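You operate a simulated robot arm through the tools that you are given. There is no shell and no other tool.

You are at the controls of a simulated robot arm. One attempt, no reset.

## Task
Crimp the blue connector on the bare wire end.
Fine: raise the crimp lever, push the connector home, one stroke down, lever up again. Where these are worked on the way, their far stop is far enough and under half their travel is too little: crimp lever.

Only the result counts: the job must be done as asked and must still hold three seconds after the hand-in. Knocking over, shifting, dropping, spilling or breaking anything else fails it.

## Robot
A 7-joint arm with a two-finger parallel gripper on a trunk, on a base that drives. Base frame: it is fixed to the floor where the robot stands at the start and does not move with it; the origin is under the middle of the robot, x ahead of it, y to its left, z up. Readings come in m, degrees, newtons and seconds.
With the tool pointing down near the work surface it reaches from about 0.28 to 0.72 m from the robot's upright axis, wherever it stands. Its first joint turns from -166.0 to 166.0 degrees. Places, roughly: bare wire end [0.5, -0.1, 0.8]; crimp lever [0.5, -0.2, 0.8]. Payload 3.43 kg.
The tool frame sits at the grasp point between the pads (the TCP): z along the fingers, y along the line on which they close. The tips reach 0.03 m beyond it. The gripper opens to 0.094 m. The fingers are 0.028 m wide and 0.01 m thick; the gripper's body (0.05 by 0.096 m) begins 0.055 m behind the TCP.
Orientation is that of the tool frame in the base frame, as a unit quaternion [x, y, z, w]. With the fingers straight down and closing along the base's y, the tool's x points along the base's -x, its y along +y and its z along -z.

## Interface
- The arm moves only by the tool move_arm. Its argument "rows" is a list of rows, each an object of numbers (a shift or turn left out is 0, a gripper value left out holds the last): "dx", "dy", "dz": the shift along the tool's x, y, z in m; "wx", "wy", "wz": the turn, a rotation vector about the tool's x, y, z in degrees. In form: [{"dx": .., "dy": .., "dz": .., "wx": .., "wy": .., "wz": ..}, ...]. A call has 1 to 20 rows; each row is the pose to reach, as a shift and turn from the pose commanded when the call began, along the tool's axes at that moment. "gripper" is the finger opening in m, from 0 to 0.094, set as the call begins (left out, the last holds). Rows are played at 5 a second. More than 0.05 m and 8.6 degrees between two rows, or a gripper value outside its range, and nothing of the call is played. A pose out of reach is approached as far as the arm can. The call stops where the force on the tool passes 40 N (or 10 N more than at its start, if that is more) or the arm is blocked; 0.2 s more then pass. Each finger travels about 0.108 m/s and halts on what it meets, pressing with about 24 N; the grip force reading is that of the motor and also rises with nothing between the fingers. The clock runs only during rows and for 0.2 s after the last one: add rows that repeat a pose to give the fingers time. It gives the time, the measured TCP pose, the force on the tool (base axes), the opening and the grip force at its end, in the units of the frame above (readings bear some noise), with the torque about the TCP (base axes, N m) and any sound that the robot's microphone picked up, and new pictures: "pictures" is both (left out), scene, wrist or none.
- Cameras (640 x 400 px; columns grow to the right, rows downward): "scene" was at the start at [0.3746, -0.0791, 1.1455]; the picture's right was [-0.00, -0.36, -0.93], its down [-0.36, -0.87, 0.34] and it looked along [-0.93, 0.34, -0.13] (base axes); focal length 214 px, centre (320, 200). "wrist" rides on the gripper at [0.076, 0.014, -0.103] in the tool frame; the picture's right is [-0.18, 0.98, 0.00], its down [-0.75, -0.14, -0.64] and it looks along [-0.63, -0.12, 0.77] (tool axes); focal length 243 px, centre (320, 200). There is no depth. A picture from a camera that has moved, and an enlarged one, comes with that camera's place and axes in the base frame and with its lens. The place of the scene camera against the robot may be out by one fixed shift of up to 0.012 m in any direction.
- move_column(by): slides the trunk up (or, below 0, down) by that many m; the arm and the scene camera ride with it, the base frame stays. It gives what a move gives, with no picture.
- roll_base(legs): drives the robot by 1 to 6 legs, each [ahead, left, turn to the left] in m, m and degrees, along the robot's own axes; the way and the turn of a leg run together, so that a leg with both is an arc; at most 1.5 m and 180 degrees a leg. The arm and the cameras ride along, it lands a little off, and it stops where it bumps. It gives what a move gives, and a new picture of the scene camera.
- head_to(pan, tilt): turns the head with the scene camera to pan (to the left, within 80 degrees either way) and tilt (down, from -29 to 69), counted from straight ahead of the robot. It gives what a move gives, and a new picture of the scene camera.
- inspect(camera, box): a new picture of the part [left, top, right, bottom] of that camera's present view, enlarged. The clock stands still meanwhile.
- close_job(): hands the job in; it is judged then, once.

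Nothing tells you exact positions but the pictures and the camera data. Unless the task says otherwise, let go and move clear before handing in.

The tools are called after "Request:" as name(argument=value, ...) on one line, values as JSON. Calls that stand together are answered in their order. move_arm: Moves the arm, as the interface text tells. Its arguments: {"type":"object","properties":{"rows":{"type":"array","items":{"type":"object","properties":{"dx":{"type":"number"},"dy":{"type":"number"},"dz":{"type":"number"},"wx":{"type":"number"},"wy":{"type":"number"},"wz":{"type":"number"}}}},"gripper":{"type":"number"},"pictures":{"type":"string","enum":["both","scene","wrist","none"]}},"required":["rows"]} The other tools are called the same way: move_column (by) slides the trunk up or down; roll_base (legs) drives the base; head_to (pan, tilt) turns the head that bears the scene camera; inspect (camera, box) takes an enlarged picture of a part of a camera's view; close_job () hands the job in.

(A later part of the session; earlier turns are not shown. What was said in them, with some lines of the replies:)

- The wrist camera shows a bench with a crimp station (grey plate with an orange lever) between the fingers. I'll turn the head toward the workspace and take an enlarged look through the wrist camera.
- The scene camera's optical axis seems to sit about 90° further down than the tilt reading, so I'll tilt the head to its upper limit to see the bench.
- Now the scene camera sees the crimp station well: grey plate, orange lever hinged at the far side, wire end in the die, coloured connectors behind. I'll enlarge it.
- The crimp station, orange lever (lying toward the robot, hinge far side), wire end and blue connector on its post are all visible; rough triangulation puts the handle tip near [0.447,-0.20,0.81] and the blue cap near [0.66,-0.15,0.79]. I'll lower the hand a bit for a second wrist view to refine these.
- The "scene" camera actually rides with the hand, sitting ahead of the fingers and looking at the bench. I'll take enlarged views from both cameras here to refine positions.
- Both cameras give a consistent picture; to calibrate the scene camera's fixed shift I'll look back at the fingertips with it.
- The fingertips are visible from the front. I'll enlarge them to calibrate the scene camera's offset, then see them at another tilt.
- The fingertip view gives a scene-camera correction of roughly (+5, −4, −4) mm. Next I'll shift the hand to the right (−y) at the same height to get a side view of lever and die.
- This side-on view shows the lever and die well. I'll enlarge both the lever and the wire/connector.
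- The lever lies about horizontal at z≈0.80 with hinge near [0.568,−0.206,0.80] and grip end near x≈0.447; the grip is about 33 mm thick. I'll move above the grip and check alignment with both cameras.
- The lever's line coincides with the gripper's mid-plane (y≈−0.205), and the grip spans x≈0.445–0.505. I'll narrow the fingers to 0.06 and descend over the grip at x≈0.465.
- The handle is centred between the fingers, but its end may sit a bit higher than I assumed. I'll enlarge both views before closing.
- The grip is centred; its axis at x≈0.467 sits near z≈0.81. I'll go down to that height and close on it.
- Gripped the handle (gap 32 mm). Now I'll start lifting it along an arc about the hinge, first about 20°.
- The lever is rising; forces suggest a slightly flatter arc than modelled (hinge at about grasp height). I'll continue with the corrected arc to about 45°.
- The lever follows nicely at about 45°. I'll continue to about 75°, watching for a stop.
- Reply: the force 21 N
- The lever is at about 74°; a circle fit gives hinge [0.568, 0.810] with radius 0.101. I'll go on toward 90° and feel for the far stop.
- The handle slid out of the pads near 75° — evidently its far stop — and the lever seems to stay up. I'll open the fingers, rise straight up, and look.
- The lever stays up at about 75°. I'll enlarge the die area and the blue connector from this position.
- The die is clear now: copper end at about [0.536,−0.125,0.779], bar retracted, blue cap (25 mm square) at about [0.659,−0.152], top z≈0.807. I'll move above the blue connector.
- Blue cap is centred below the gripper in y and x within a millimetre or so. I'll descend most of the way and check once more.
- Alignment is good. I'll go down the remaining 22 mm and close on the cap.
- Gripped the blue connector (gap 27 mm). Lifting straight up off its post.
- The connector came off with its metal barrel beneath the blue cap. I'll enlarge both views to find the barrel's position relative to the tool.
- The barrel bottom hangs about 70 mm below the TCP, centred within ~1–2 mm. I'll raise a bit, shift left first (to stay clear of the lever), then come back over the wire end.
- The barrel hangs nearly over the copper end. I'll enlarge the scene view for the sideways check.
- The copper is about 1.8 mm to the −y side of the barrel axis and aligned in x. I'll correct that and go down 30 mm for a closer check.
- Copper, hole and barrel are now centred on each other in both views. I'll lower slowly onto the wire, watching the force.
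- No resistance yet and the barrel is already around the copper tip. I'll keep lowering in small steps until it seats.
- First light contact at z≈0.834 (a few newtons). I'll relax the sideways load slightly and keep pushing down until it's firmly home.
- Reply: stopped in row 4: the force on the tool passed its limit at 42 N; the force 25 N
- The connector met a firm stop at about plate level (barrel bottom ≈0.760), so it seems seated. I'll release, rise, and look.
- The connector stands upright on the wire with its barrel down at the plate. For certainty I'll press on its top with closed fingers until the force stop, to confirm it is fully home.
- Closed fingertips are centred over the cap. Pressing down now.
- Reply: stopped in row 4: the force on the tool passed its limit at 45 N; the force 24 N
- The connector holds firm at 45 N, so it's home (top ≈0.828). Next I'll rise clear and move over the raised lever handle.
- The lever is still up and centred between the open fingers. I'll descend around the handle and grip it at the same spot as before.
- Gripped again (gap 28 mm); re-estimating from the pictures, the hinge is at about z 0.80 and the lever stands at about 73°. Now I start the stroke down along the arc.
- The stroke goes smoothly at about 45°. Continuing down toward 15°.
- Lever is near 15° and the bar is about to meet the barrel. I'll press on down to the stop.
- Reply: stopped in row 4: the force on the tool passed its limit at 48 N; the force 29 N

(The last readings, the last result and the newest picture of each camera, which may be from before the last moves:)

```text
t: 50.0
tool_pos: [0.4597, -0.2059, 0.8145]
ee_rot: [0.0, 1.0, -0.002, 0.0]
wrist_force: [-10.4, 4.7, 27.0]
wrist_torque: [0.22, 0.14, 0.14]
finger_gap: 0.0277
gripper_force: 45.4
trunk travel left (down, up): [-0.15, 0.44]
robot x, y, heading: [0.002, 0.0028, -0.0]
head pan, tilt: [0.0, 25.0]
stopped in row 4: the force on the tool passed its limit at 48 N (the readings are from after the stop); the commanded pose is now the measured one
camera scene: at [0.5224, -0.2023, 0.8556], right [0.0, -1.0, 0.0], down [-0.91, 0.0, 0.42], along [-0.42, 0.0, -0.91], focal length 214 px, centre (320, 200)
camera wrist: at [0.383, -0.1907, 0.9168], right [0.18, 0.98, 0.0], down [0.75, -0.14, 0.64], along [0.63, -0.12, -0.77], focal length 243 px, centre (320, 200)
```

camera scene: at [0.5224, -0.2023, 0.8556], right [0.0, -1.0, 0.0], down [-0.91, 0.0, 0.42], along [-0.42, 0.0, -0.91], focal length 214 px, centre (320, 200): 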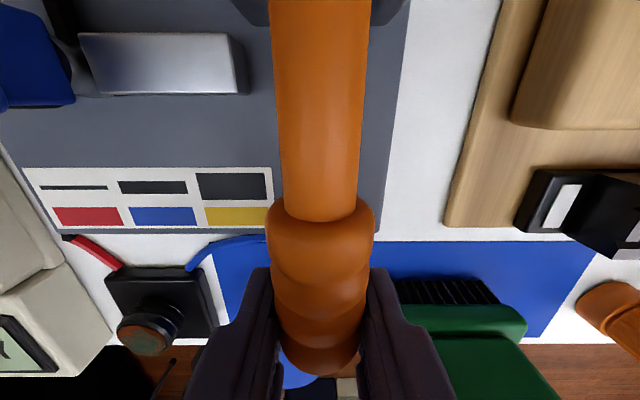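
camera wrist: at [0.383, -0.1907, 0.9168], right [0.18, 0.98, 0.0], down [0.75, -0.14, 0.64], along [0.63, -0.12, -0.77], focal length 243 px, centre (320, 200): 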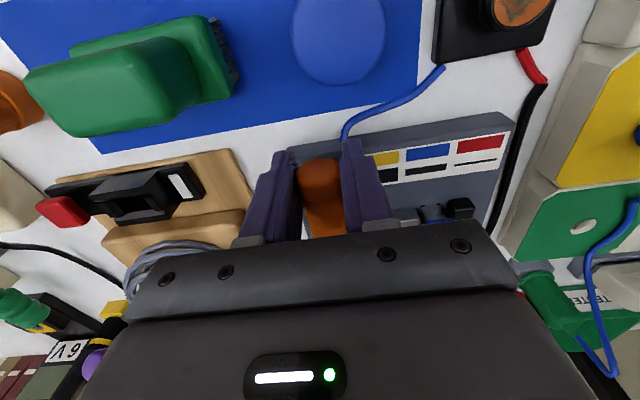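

The lever hit a firm stop at 48 N. I'll look closely at the lever angle and whether the bar has closed on the barrel.

Request:
inspect(camera="scene", box=[0, 0, 240, 150])

Request:
inspect(camera="wrist", box=[260, 120, 500, 260])

Request:
head_to(pan=20, tilt=-10)

```text
2.67 times, centred on (120, 75) of scene
camera zoom: at [0.5224, -0.2023, 0.8556], right [0.0, -1.0, 0.0], down [-0.91, 0.0, 0.42], along [-0.42, 0.0, -0.91], focal length 572 px, centre (853, 533)
```

zoom: 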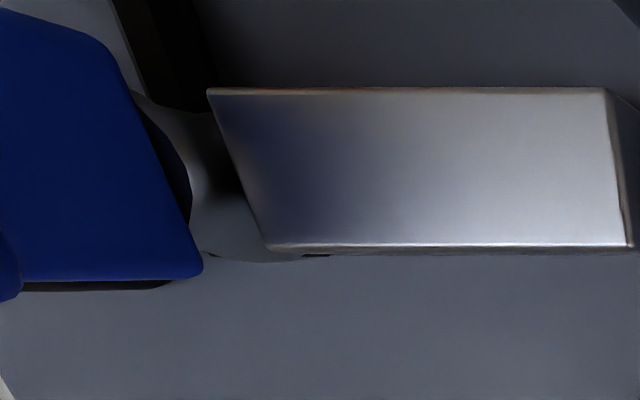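

```text
2.67 times, centred on (380, 190) of wrist
camera zoom: at [0.383, -0.1907, 0.9168], right [0.18, 0.98, 0.0], down [0.75, -0.14, 0.64], along [0.63, -0.12, -0.77], focal length 647 px, centre (160, 227)
```

zoom: 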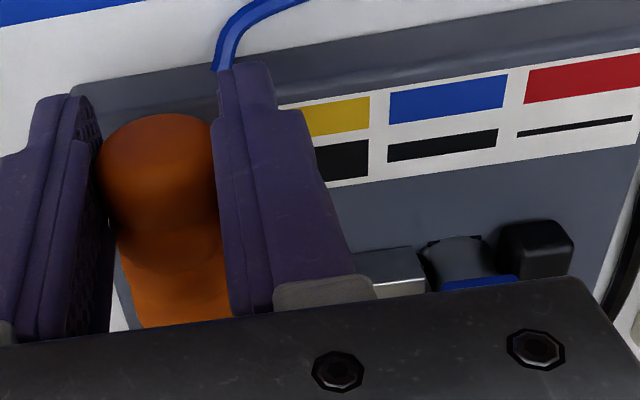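

```text
t: 51.0
tool_pos: [0.4588, -0.2065, 0.8137]
ee_rot: [0.001, 1.0, -0.002, 0.001]
wrist_force: [-10.9, 5.7, 36.9]
wrist_torque: [0.1, 0.26, -0.01]
finger_gap: 0.0278
gripper_force: 45.0
trunk travel left (down, up): [-0.15, 0.44]
robot x, y, heading: [0.0, -0.001, 0.0]
head pan, tilt: [20.0, -10.0]
camera scene: at [0.5779, -0.1734, 0.8685], right [0.0, -0.94, -0.34], down [-0.98, 0.06, -0.17], along [0.18, 0.33, -0.93], focal length 214 px, centre (320, 200)
```

scene: 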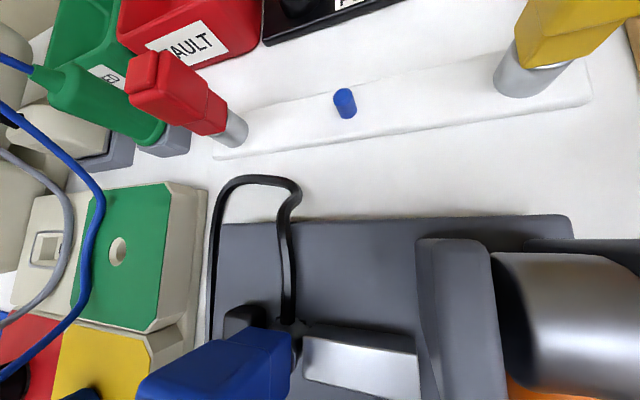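

The bar has closed onto the barrel (it now looks pinched) and the lever is back at its original down angle. Now I raise the lever again along the arc.

Request:
move_arm(rows=[{"dx": -0.0015, "dz": -0.0089}, {"dx": -0.0039, "dz": -0.0182}, {"dx": -0.0071, "dz": -0.0272}, {"dx": -0.0111, "dz": -0.0359}, {"dx": -0.0158, "dz": -0.0443}, {"dx": -0.0213, "dz": -0.0522}, {"dx": -0.0274, "dz": -0.0596}, {"dx": -0.0341, "dz": -0.0664}], pictures="both")

```text
t: 52.8
tool_pos: [0.4944, -0.2058, 0.8788]
ee_rot: [-0.001, 1.0, 0.0, -0.001]
wrist_force: [-10.7, 10.5, -12.6]
wrist_torque: [0.26, 1.49, 0.16]
finger_gap: 0.0278
gripper_force: 45.5
trunk travel left (down, up): [-0.15, 0.44]
robot x, y, heading: [-0.0018, 0.0012, 0.1]
head pan, tilt: [20.0, -10.0]
camera scene: at [0.6137, -0.1734, 0.9329], right [0.0, -0.94, -0.34], down [-0.99, 0.06, -0.16], along [0.17, 0.33, -0.93], focal length 214 px, centre (320, 200)
camera wrist: at [0.4189, -0.1908, 0.982], right [0.18, 0.98, 0.0], down [0.75, -0.14, 0.64], along [0.63, -0.12, -0.77], focal length 243 px, centre (320, 200)
```

scene: 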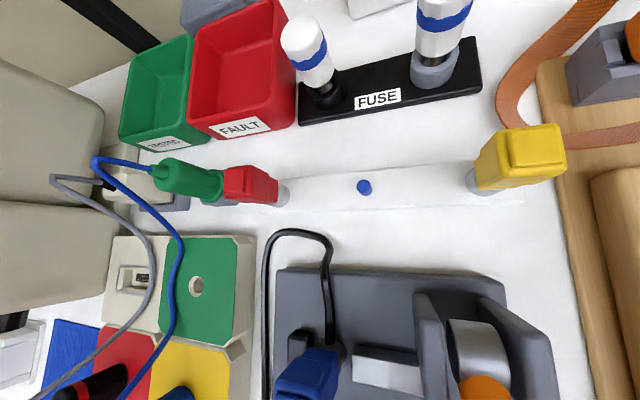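
wrist: 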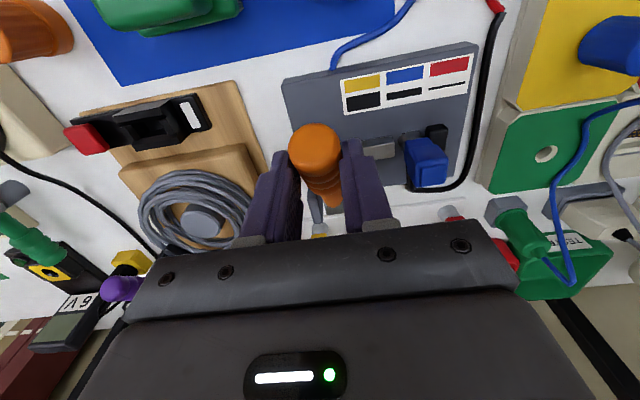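

Lever is rising again. I'll continue the arc toward the upper stop.

Request:
move_arm(rows=[{"dx": -0.0073, "dz": -0.0063}, {"dx": -0.0151, "dz": -0.0119}, {"dx": -0.0234, "dz": -0.0167}, {"dx": -0.032, "dz": -0.0209}, {"dx": -0.041, "dz": -0.0235}, {"dx": -0.05, "dz": -0.025}], pictures="wrist")

```text
t: 54.2
tool_pos: [0.5426, -0.2059, 0.9044]
ee_rot: [0.0, 1.0, -0.001, 0.0]
wrist_force: [-19.9, 6.8, 4.1]
wrist_torque: [0.18, 1.7, -0.14]
finger_gap: 0.0279
gripper_force: 45.0
trunk travel left (down, up): [-0.15, 0.44]
robot x, y, heading: [-0.0043, -0.0029, 0.2]
head pan, tilt: [20.0, -10.0]
camera wrist: at [0.466, -0.1907, 1.0076], right [0.18, 0.98, 0.0], down [0.75, -0.14, 0.64], along [0.63, -0.12, -0.77], focal length 243 px, centre (320, 200)
```

wrist: 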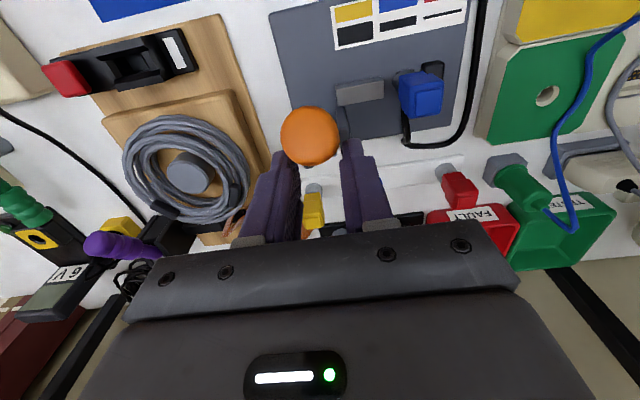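

The lever lags in the pads at about 60°. I'll let go, rise, and finish the raise by pushing the handle from the robot side with closed fingers up to its stop.

Request:
move_arm(rows=[{"dx": 0.004}, {"dx": 0.004}, {"dx": 0.004, "dz": -0.02}, {"dx": 0.004, "dz": -0.045}, {"dx": 0.004, "dz": -0.07}, {"dx": 0.004, "dz": -0.085}], gripper=0.065, pictures="wrist")

Request:
head_to(pan=0, tilt=25)

```text
t: 55.6
tool_pos: [0.5419, -0.2066, 0.9894]
ee_rot: [0.0, 1.0, 0.0, 0.0]
wrist_force: [0.5, -1.3, 0.2]
wrist_torque: [0.04, 0.0, 0.02]
finger_gap: 0.0649
gripper_force: 0.1
trunk travel left (down, up): [-0.15, 0.44]
robot x, y, heading: [-0.0048, -0.002, -0.1]
head pan, tilt: [20.0, -10.0]
camera wrist: at [0.4659, -0.1913, 1.0916], right [0.18, 0.98, 0.0], down [0.75, -0.14, 0.64], along [0.63, -0.12, -0.77], focal length 243 px, centre (320, 200)
```

wrist: 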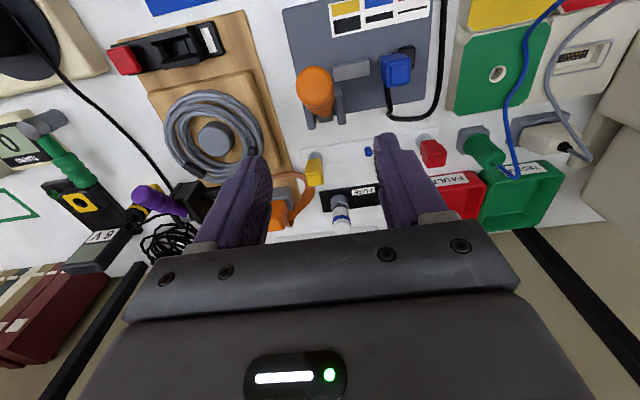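

```text
t: 56.6
tool_pos: [0.5424, -0.2068, 0.9875]
ee_rot: [-0.001, 1.0, -0.001, -0.001]
wrist_force: [0.7, 0.0, 1.1]
wrist_torque: [-0.02, 0.0, 0.0]
finger_gap: 0.065
gripper_force: 0.1
trunk travel left (down, up): [-0.15, 0.44]
robot x, y, heading: [0.0017, -0.0058, 0.1]
head pan, tilt: [0.0, 25.0]
camera scene: at [0.6054, -0.2028, 1.0295], right [0.0, -1.0, 0.0], down [-0.91, 0.0, 0.42], along [-0.42, 0.0, -0.91], focal length 214 px, centre (320, 200)
```

scene: 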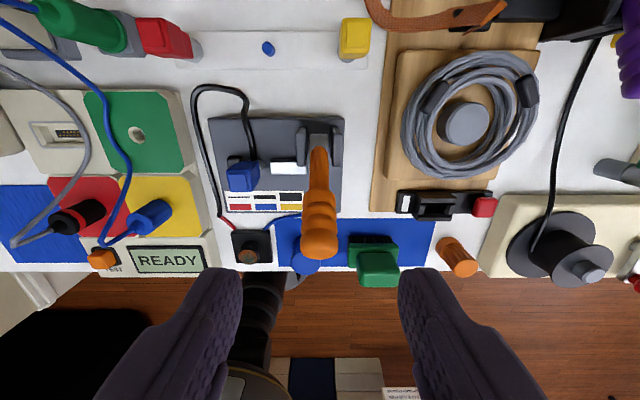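

The lever holds at about 62°. I'll move the hand to the robot side of the handle, close the fingers and lower them behind it.

Request:
move_arm(rows=[{"dx": 0.025}, {"dx": 0.05}, {"dx": 0.075}, {"dx": 0.075}, {"dx": 0.075, "dz": 0.03}, {"dx": 0.075, "dz": 0.06}, {"dx": 0.075, "dz": 0.09}], gripper=0.0, pictures="both")

```text
t: 58.2
tool_pos: [0.4659, -0.2054, 0.8991]
ee_rot: [0.001, 1.0, -0.002, 0.0]
wrist_force: [0.0, -0.4, 0.9]
wrist_torque: [0.0, -0.03, 0.04]
finger_gap: 0.0002
gripper_force: 24.4
trunk travel left (down, up): [-0.15, 0.44]
robot x, y, heading: [-0.0013, -0.0014, 0.1]
head pan, tilt: [0.0, 25.0]
camera scene: at [0.5292, -0.2022, 0.94], right [0.0, -1.0, 0.0], down [-0.91, 0.0, 0.42], along [-0.42, 0.0, -0.91], focal length 214 px, centre (320, 200)
camera wrist: at [0.3899, -0.1907, 1.0015], right [0.18, 0.98, 0.0], down [0.75, -0.14, 0.64], along [0.63, -0.12, -0.77], focal length 243 px, centre (320, 200)
```

scene: 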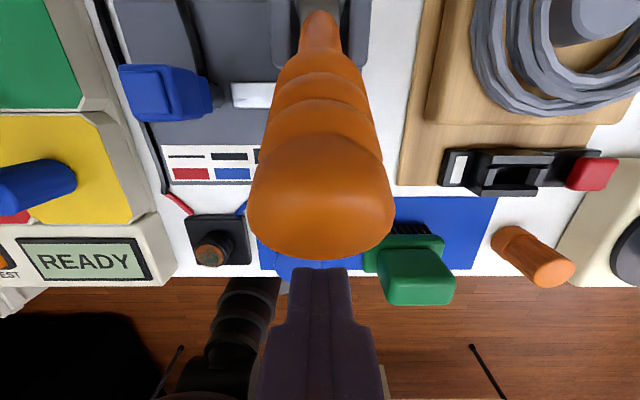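
wrist: 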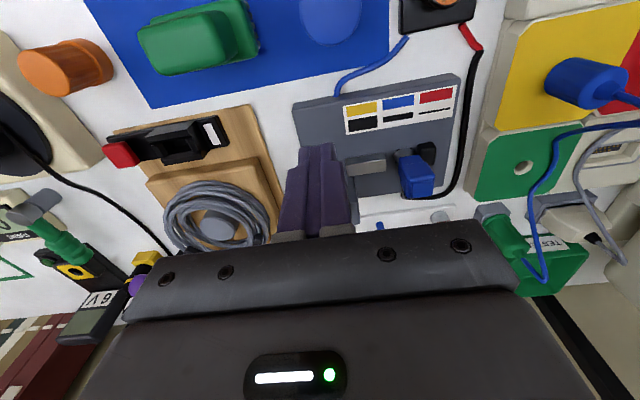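

Fingers are just on the robot side of the handle. Pushing forward now until the upper stop.

Request:
move_arm(rows=[{"dx": -0.01}, {"dx": -0.018}, {"dx": -0.026}, {"dx": -0.033}, {"dx": -0.04}, {"dx": -0.046}, {"dx": -0.052}, {"dx": -0.058}, {"dx": -0.064}], pictures="both")

```text
t: 60.2
tool_pos: [0.5203, -0.2068, 0.8976]
ee_rot: [0.001, 1.0, 0.0, -0.007]
wrist_force: [-18.9, 4.6, 11.2]
wrist_torque: [-0.02, -0.43, 0.07]
finger_gap: 0.0001
gripper_force: 33.6
trunk travel left (down, up): [-0.15, 0.44]
robot x, y, heading: [0.0, -0.0006, 0.2]
head pan, tilt: [0.0, 25.0]
stopped in row 9: the force on the tool passed its limit at 46 N (the readings are from after the stop); the commanded pose is now the measured one
camera scene: at [0.584, -0.2033, 0.9385], right [0.0, -1.0, 0.0], down [-0.9, 0.0, 0.44], along [-0.44, 0.0, -0.9], focal length 214 px, centre (320, 200)
camera wrist: at [0.4457, -0.1916, 1.0021], right [0.19, 0.98, 0.0], down [0.76, -0.14, 0.63], along [0.62, -0.12, -0.78], focal length 243 px, centre (320, 200)
```

scene: 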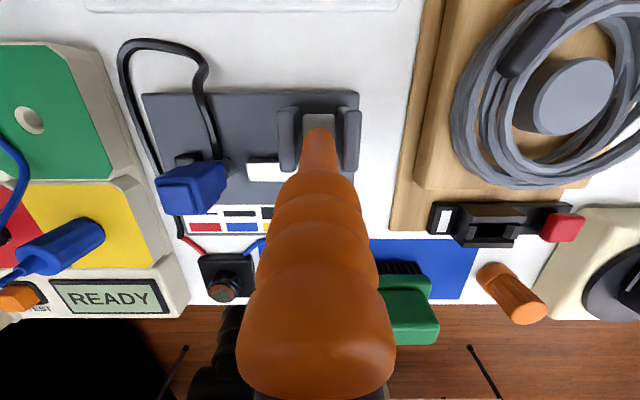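
wrist: 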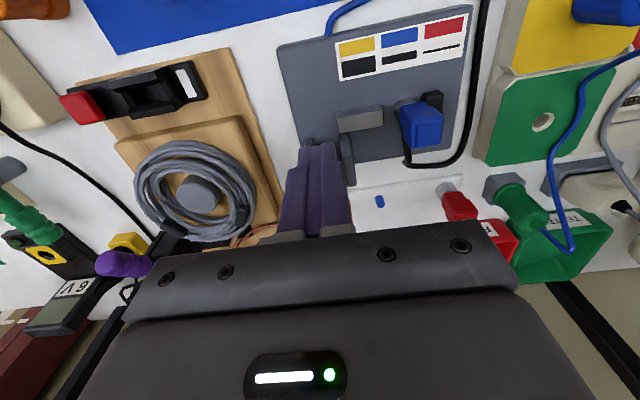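

Upper stop reached at 46 N. I'll back off toward the robot, rise clear, and inspect the result.

Request:
move_arm(rows=[{"dx": 0.015}, {"dx": 0.035}, {"dx": 0.055}, {"dx": 0.065, "dz": -0.03}, {"dx": 0.065, "dz": -0.06}, {"dx": 0.065, "dz": -0.09}], pictures="wrist")

Request:
head_to(pan=0, tilt=5)

Request:
inspect(camera="wrist", box=[270, 60, 470, 180])

```text
t: 61.6
tool_pos: [0.4617, -0.2064, 0.9868]
ee_rot: [0.002, 1.0, 0.001, -0.007]
wrist_force: [0.4, -0.1, -0.2]
wrist_torque: [0.0, 0.02, 0.0]
finger_gap: 0.0
gripper_force: 32.6
trunk travel left (down, up): [-0.15, 0.44]
robot x, y, heading: [0.0018, 0.0003, -0.1]
head pan, tilt: [0.0, 25.0]
camera wrist: at [0.3865, -0.1916, 1.091], right [0.19, 0.98, 0.0], down [0.76, -0.14, 0.63], along [0.62, -0.12, -0.78], focal length 243 px, centre (320, 200)
```

wrist: 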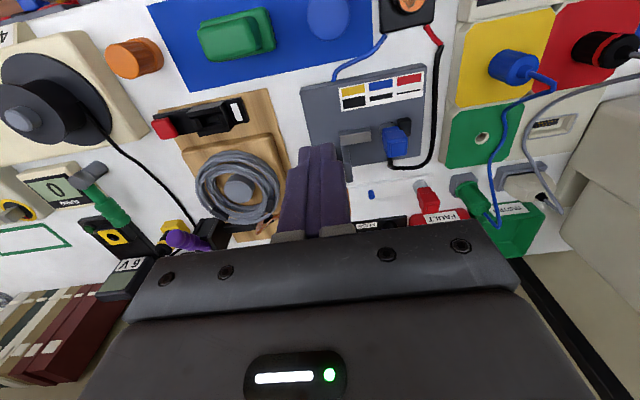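

```text
t: 62.5
tool_pos: [0.4622, -0.2069, 0.9861]
ee_rot: [0.001, 1.0, -0.001, -0.006]
wrist_force: [0.5, -0.2, -1.1]
wrist_torque: [-0.01, -0.01, 0.02]
finger_gap: 0.0
gripper_force: 33.3
trunk travel left (down, up): [-0.15, 0.44]
robot x, y, heading: [0.0012, 0.0021, 0.1]
head pan, tilt: [0.0, 5.0]
camera scene: at [0.5576, -0.2034, 1.027], right [0.0, -1.0, 0.0], down [-0.99, 0.0, 0.1], along [-0.1, 0.0, -0.99], focal length 214 px, centre (320, 200)
```

scene: 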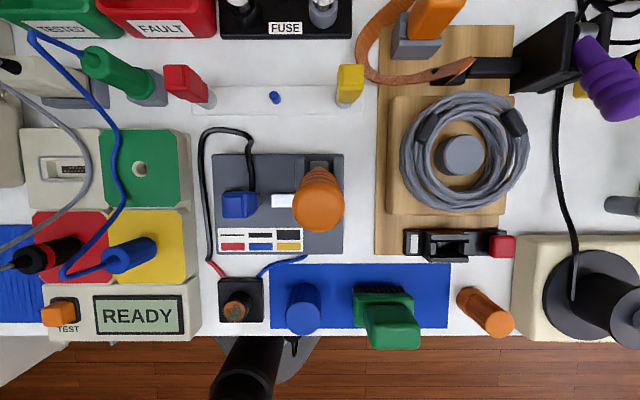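

```text
3.20 times, centred on (370, 120) of wrist
camera zoom: at [0.3868, -0.1918, 1.0906], right [0.19, 0.98, 0.0], down [0.76, -0.14, 0.63], along [0.62, -0.12, -0.77], focal length 776 px, centre (160, 456)
```

zoom: 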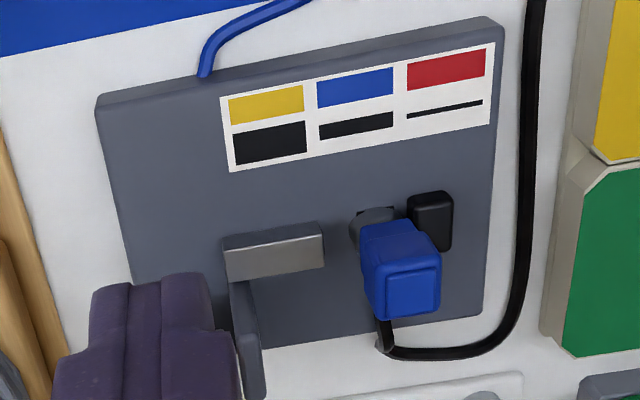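

I'll enlarge the scene view to check the crimped connector and lever.

Request:
inspect(camera="scene", box=[195, 120, 365, 260])

Request:
head_to(pan=45, tilt=0)

Request:
inspect(camera="wrist", box=[350, 100, 430, 180])

```text
2.86 times, centred on (280, 190) of scene
camera zoom: at [0.5576, -0.2034, 1.027], right [0.0, -1.0, 0.0], down [-0.99, 0.0, 0.1], along [-0.1, 0.0, -0.99], focal length 613 px, centre (434, 229)
```

zoom: 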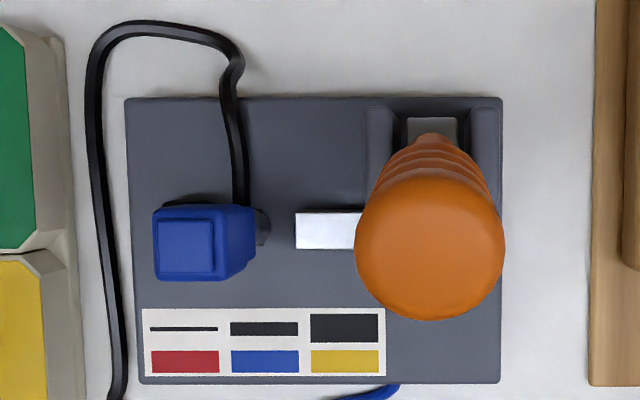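

```text
t: 63.6
tool_pos: [0.4621, -0.2079, 0.9876]
ee_rot: [0.001, 1.0, 0.0, -0.006]
wrist_force: [-0.9, -0.3, -0.3]
wrist_torque: [-0.01, -0.04, 0.0]
finger_gap: 0.0
gripper_force: 33.0
trunk travel left (down, up): [-0.15, 0.44]
robot x, y, heading: [-0.002, -0.0002, -0.3]
head pan, tilt: [45.0, 0.0]
camera scene: at [0.5661, -0.1399, 1.0551], right [-0.01, -0.71, -0.71], down [-1.0, 0.0, 0.01], along [-0.01, 0.71, -0.71], focal length 214 px, centre (320, 200)
```

scene: 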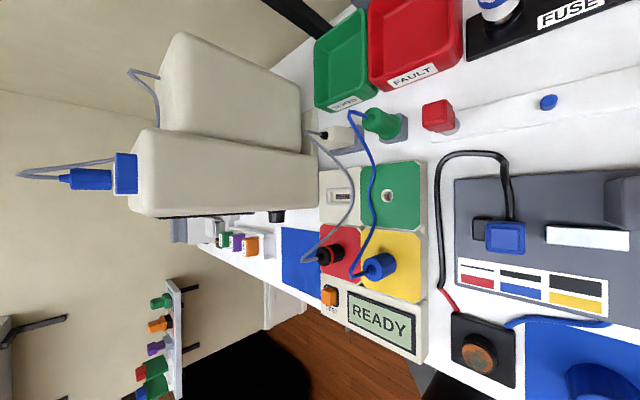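

```text
5.00 times, centred on (390, 140) of wrist
camera zoom: at [0.3868, -0.1918, 1.0906], right [0.19, 0.98, 0.0], down [0.76, -0.14, 0.63], along [0.62, -0.12, -0.77], focal length 1213 px, centre (-30, 500)
```

zoom: 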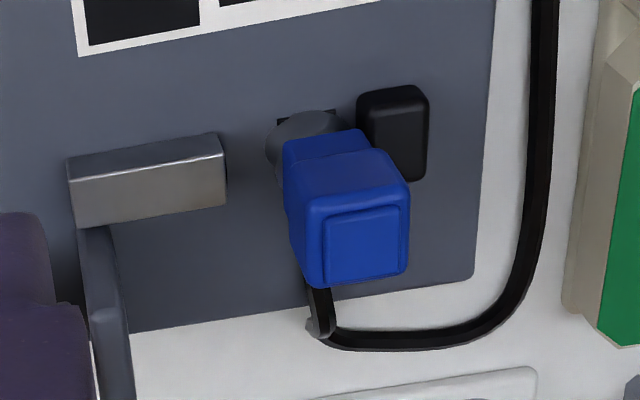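

The connector stands upright and the barrel looks pinched; the lever is up at about 80°. I'll take one closer look at the barrel from the robot side, keeping well clear.

Request:
move_arm(rows=[{"dy": 0.025, "wy": -0.4}, {"dy": 0.05, "wy": -0.7}, {"dx": 0.01, "dy": 0.08, "wy": -0.7}, {"dx": 0.02, "dy": 0.085, "dz": 0.02, "wy": -0.7}, {"dx": 0.02, "dy": 0.085, "dz": 0.04, "wy": -0.7}], pictures="wrist")

Request:
inspect(camera="wrist", box=[280, 90, 400, 190])

Request:
head_to(pan=0, tilt=-20)

```text
t: 64.8
tool_pos: [0.4403, -0.1224, 0.9481]
ee_rot: [0.003, 1.0, 0.0, -0.001]
wrist_force: [-0.7, 0.1, 1.0]
wrist_torque: [0.01, 0.05, 0.03]
finger_gap: 0.0
gripper_force: 32.8
trunk travel left (down, up): [-0.15, 0.44]
robot x, y, heading: [-0.0022, 0.0037, 0.0]
head pan, tilt: [45.0, 0.0]
camera wrist: at [0.3643, -0.1075, 1.05], right [0.19, 0.98, 0.0], down [0.75, -0.14, 0.64], along [0.63, -0.12, -0.77], focal length 243 px, centre (320, 200)
```

wrist: 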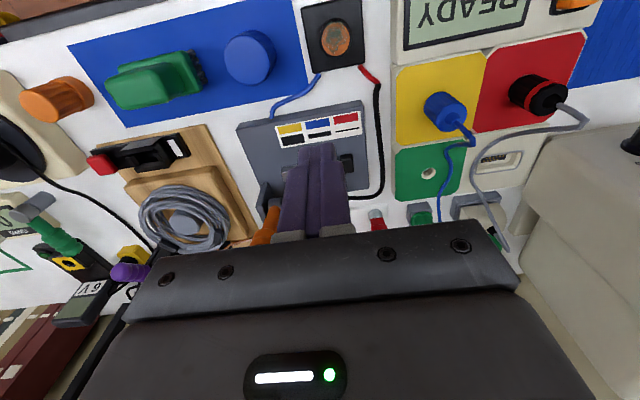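

```text
4.00 times, centred on (340, 140) of wrist
camera zoom: at [0.3643, -0.1075, 1.05], right [0.19, 0.98, 0.0], down [0.75, -0.14, 0.64], along [0.63, -0.12, -0.77], focal length 970 px, centre (240, 440)
```

zoom: 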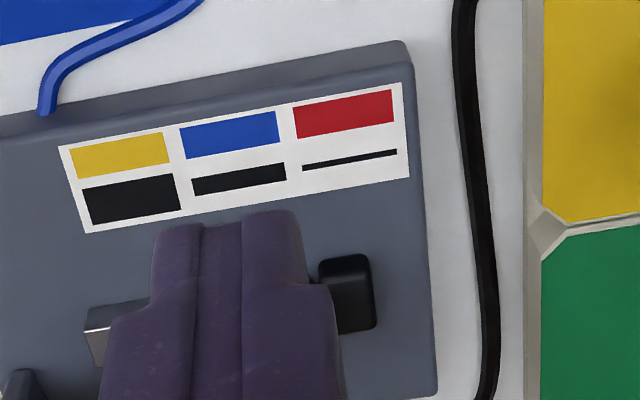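

```text
t: 65.9
tool_pos: [0.4403, -0.1219, 0.947]
ee_rot: [0.0, 1.0, 0.001, 0.0]
wrist_force: [0.0, 0.8, -0.7]
wrist_torque: [-0.03, 0.01, 0.0]
finger_gap: 0.0002
gripper_force: 33.0
trunk travel left (down, up): [-0.15, 0.44]
robot x, y, heading: [-0.0044, 0.0003, -0.0]
head pan, tilt: [0.0, -20.0]
camera scene: at [0.573, -0.1192, 1.0047], right [0.0, -1.0, 0.0], down [-0.94, 0.0, -0.34], along [0.34, 0.0, -0.94], focal length 214 px, centre (320, 200)
```

scene: 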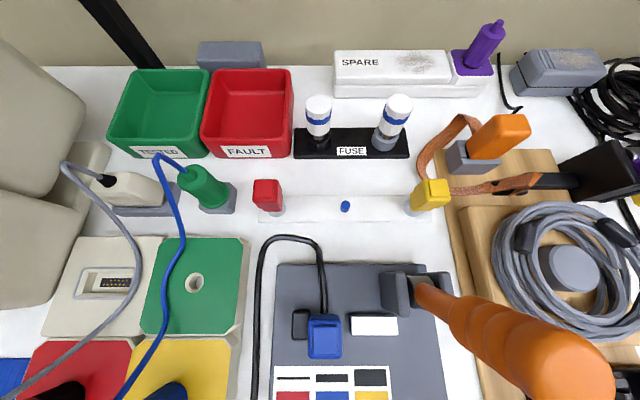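

The closed fingers hide the connector from the wrist camera; opening them gives a clear view.

Request:
move_arm(rows=[{"dz": 0}, {"dz": 0}, {"dz": 0}], gripper=0.09, pictures="none")

Request:
inspect(camera="wrist", box=[290, 130, 380, 200])

Request:
inspect(camera="scene", box=[280, 290, 400, 380])

```text
t: 66.7
tool_pos: [0.4406, -0.1216, 0.9467]
ee_rot: [0.001, 1.0, -0.001, 0.0]
wrist_force: [-0.1, 0.0, -0.2]
wrist_torque: [0.0, -0.04, 0.03]
finger_gap: 0.0902
gripper_force: 0.1
trunk travel left (down, up): [-0.15, 0.44]
robot x, y, heading: [-0.0004, 0.0015, 0.2]
head pan, tilt: [0.0, -20.0]
```

```text
5.71 times, centred on (335, 165) of wrist
camera zoom: at [0.3642, -0.1075, 1.0502], right [0.19, 0.98, 0.0], down [0.75, -0.14, 0.64], along [0.63, -0.12, -0.77], focal length 1386 px, centre (234, 400)
```

zoom: 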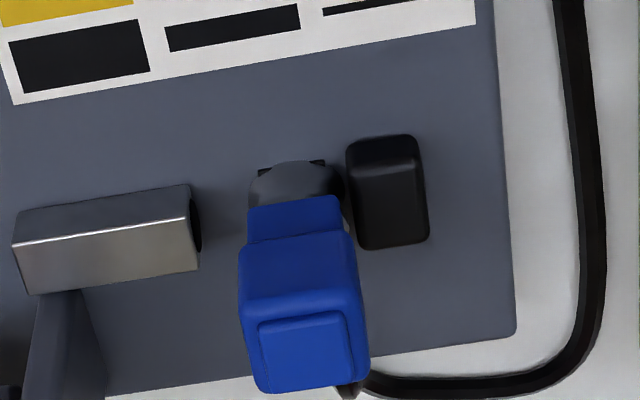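

```text
4.44 times, centred on (340, 335) of scene
camera zoom: at [0.5731, -0.1193, 1.0046], right [0.0, -1.0, 0.0], down [-0.94, 0.0, -0.34], along [0.34, 0.0, -0.94], focal length 953 px, centre (231, -400)
```

zoom: 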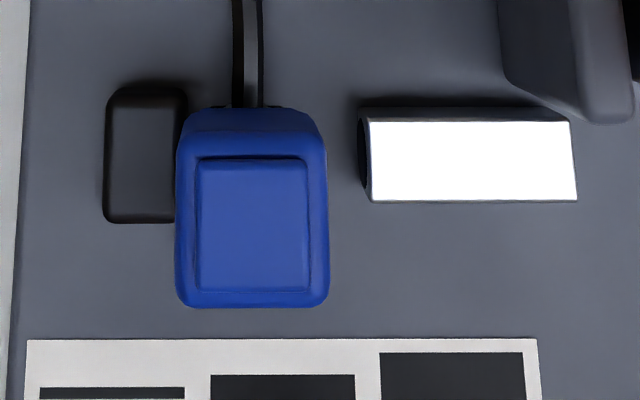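

The barrel is visibly flattened onto the wire, the blue connector is seated upright, the lever is up at its stop and the hand is empty and clear. Handing the job in.

Request:
close_job()

```text
The job is handed in.
```

I crimped the blue connector onto the bare wire end and handed the job in; I haven't seen the verdict.

- **Lever raised:** I lifted the crimp lever until the handle slipped out of the fingers. It stayed up at about 73°.
- **Connector home:** I took the blue connector off its peg and pushed it onto the wire. A press of about 45 N on top didn't move it any further.
- **Crimp stroke:** One stroke down ended at a firm stop at 48 N, with the lever back at its original down angle. The barrel now looks flattened onto the wire.
- **Lever up again:** The lever lagged in the grip and stopped at about 62°. I finished by pushing the handle with closed fingers to its upper stop, about 80°.

The last pictures show the connector standing straight, the lever up and nothing else on the bench visibly moved. The hand is empty and clear. The microphone reported no sound during the stroke, so the pinched barrel is my only sign that the crimp took.
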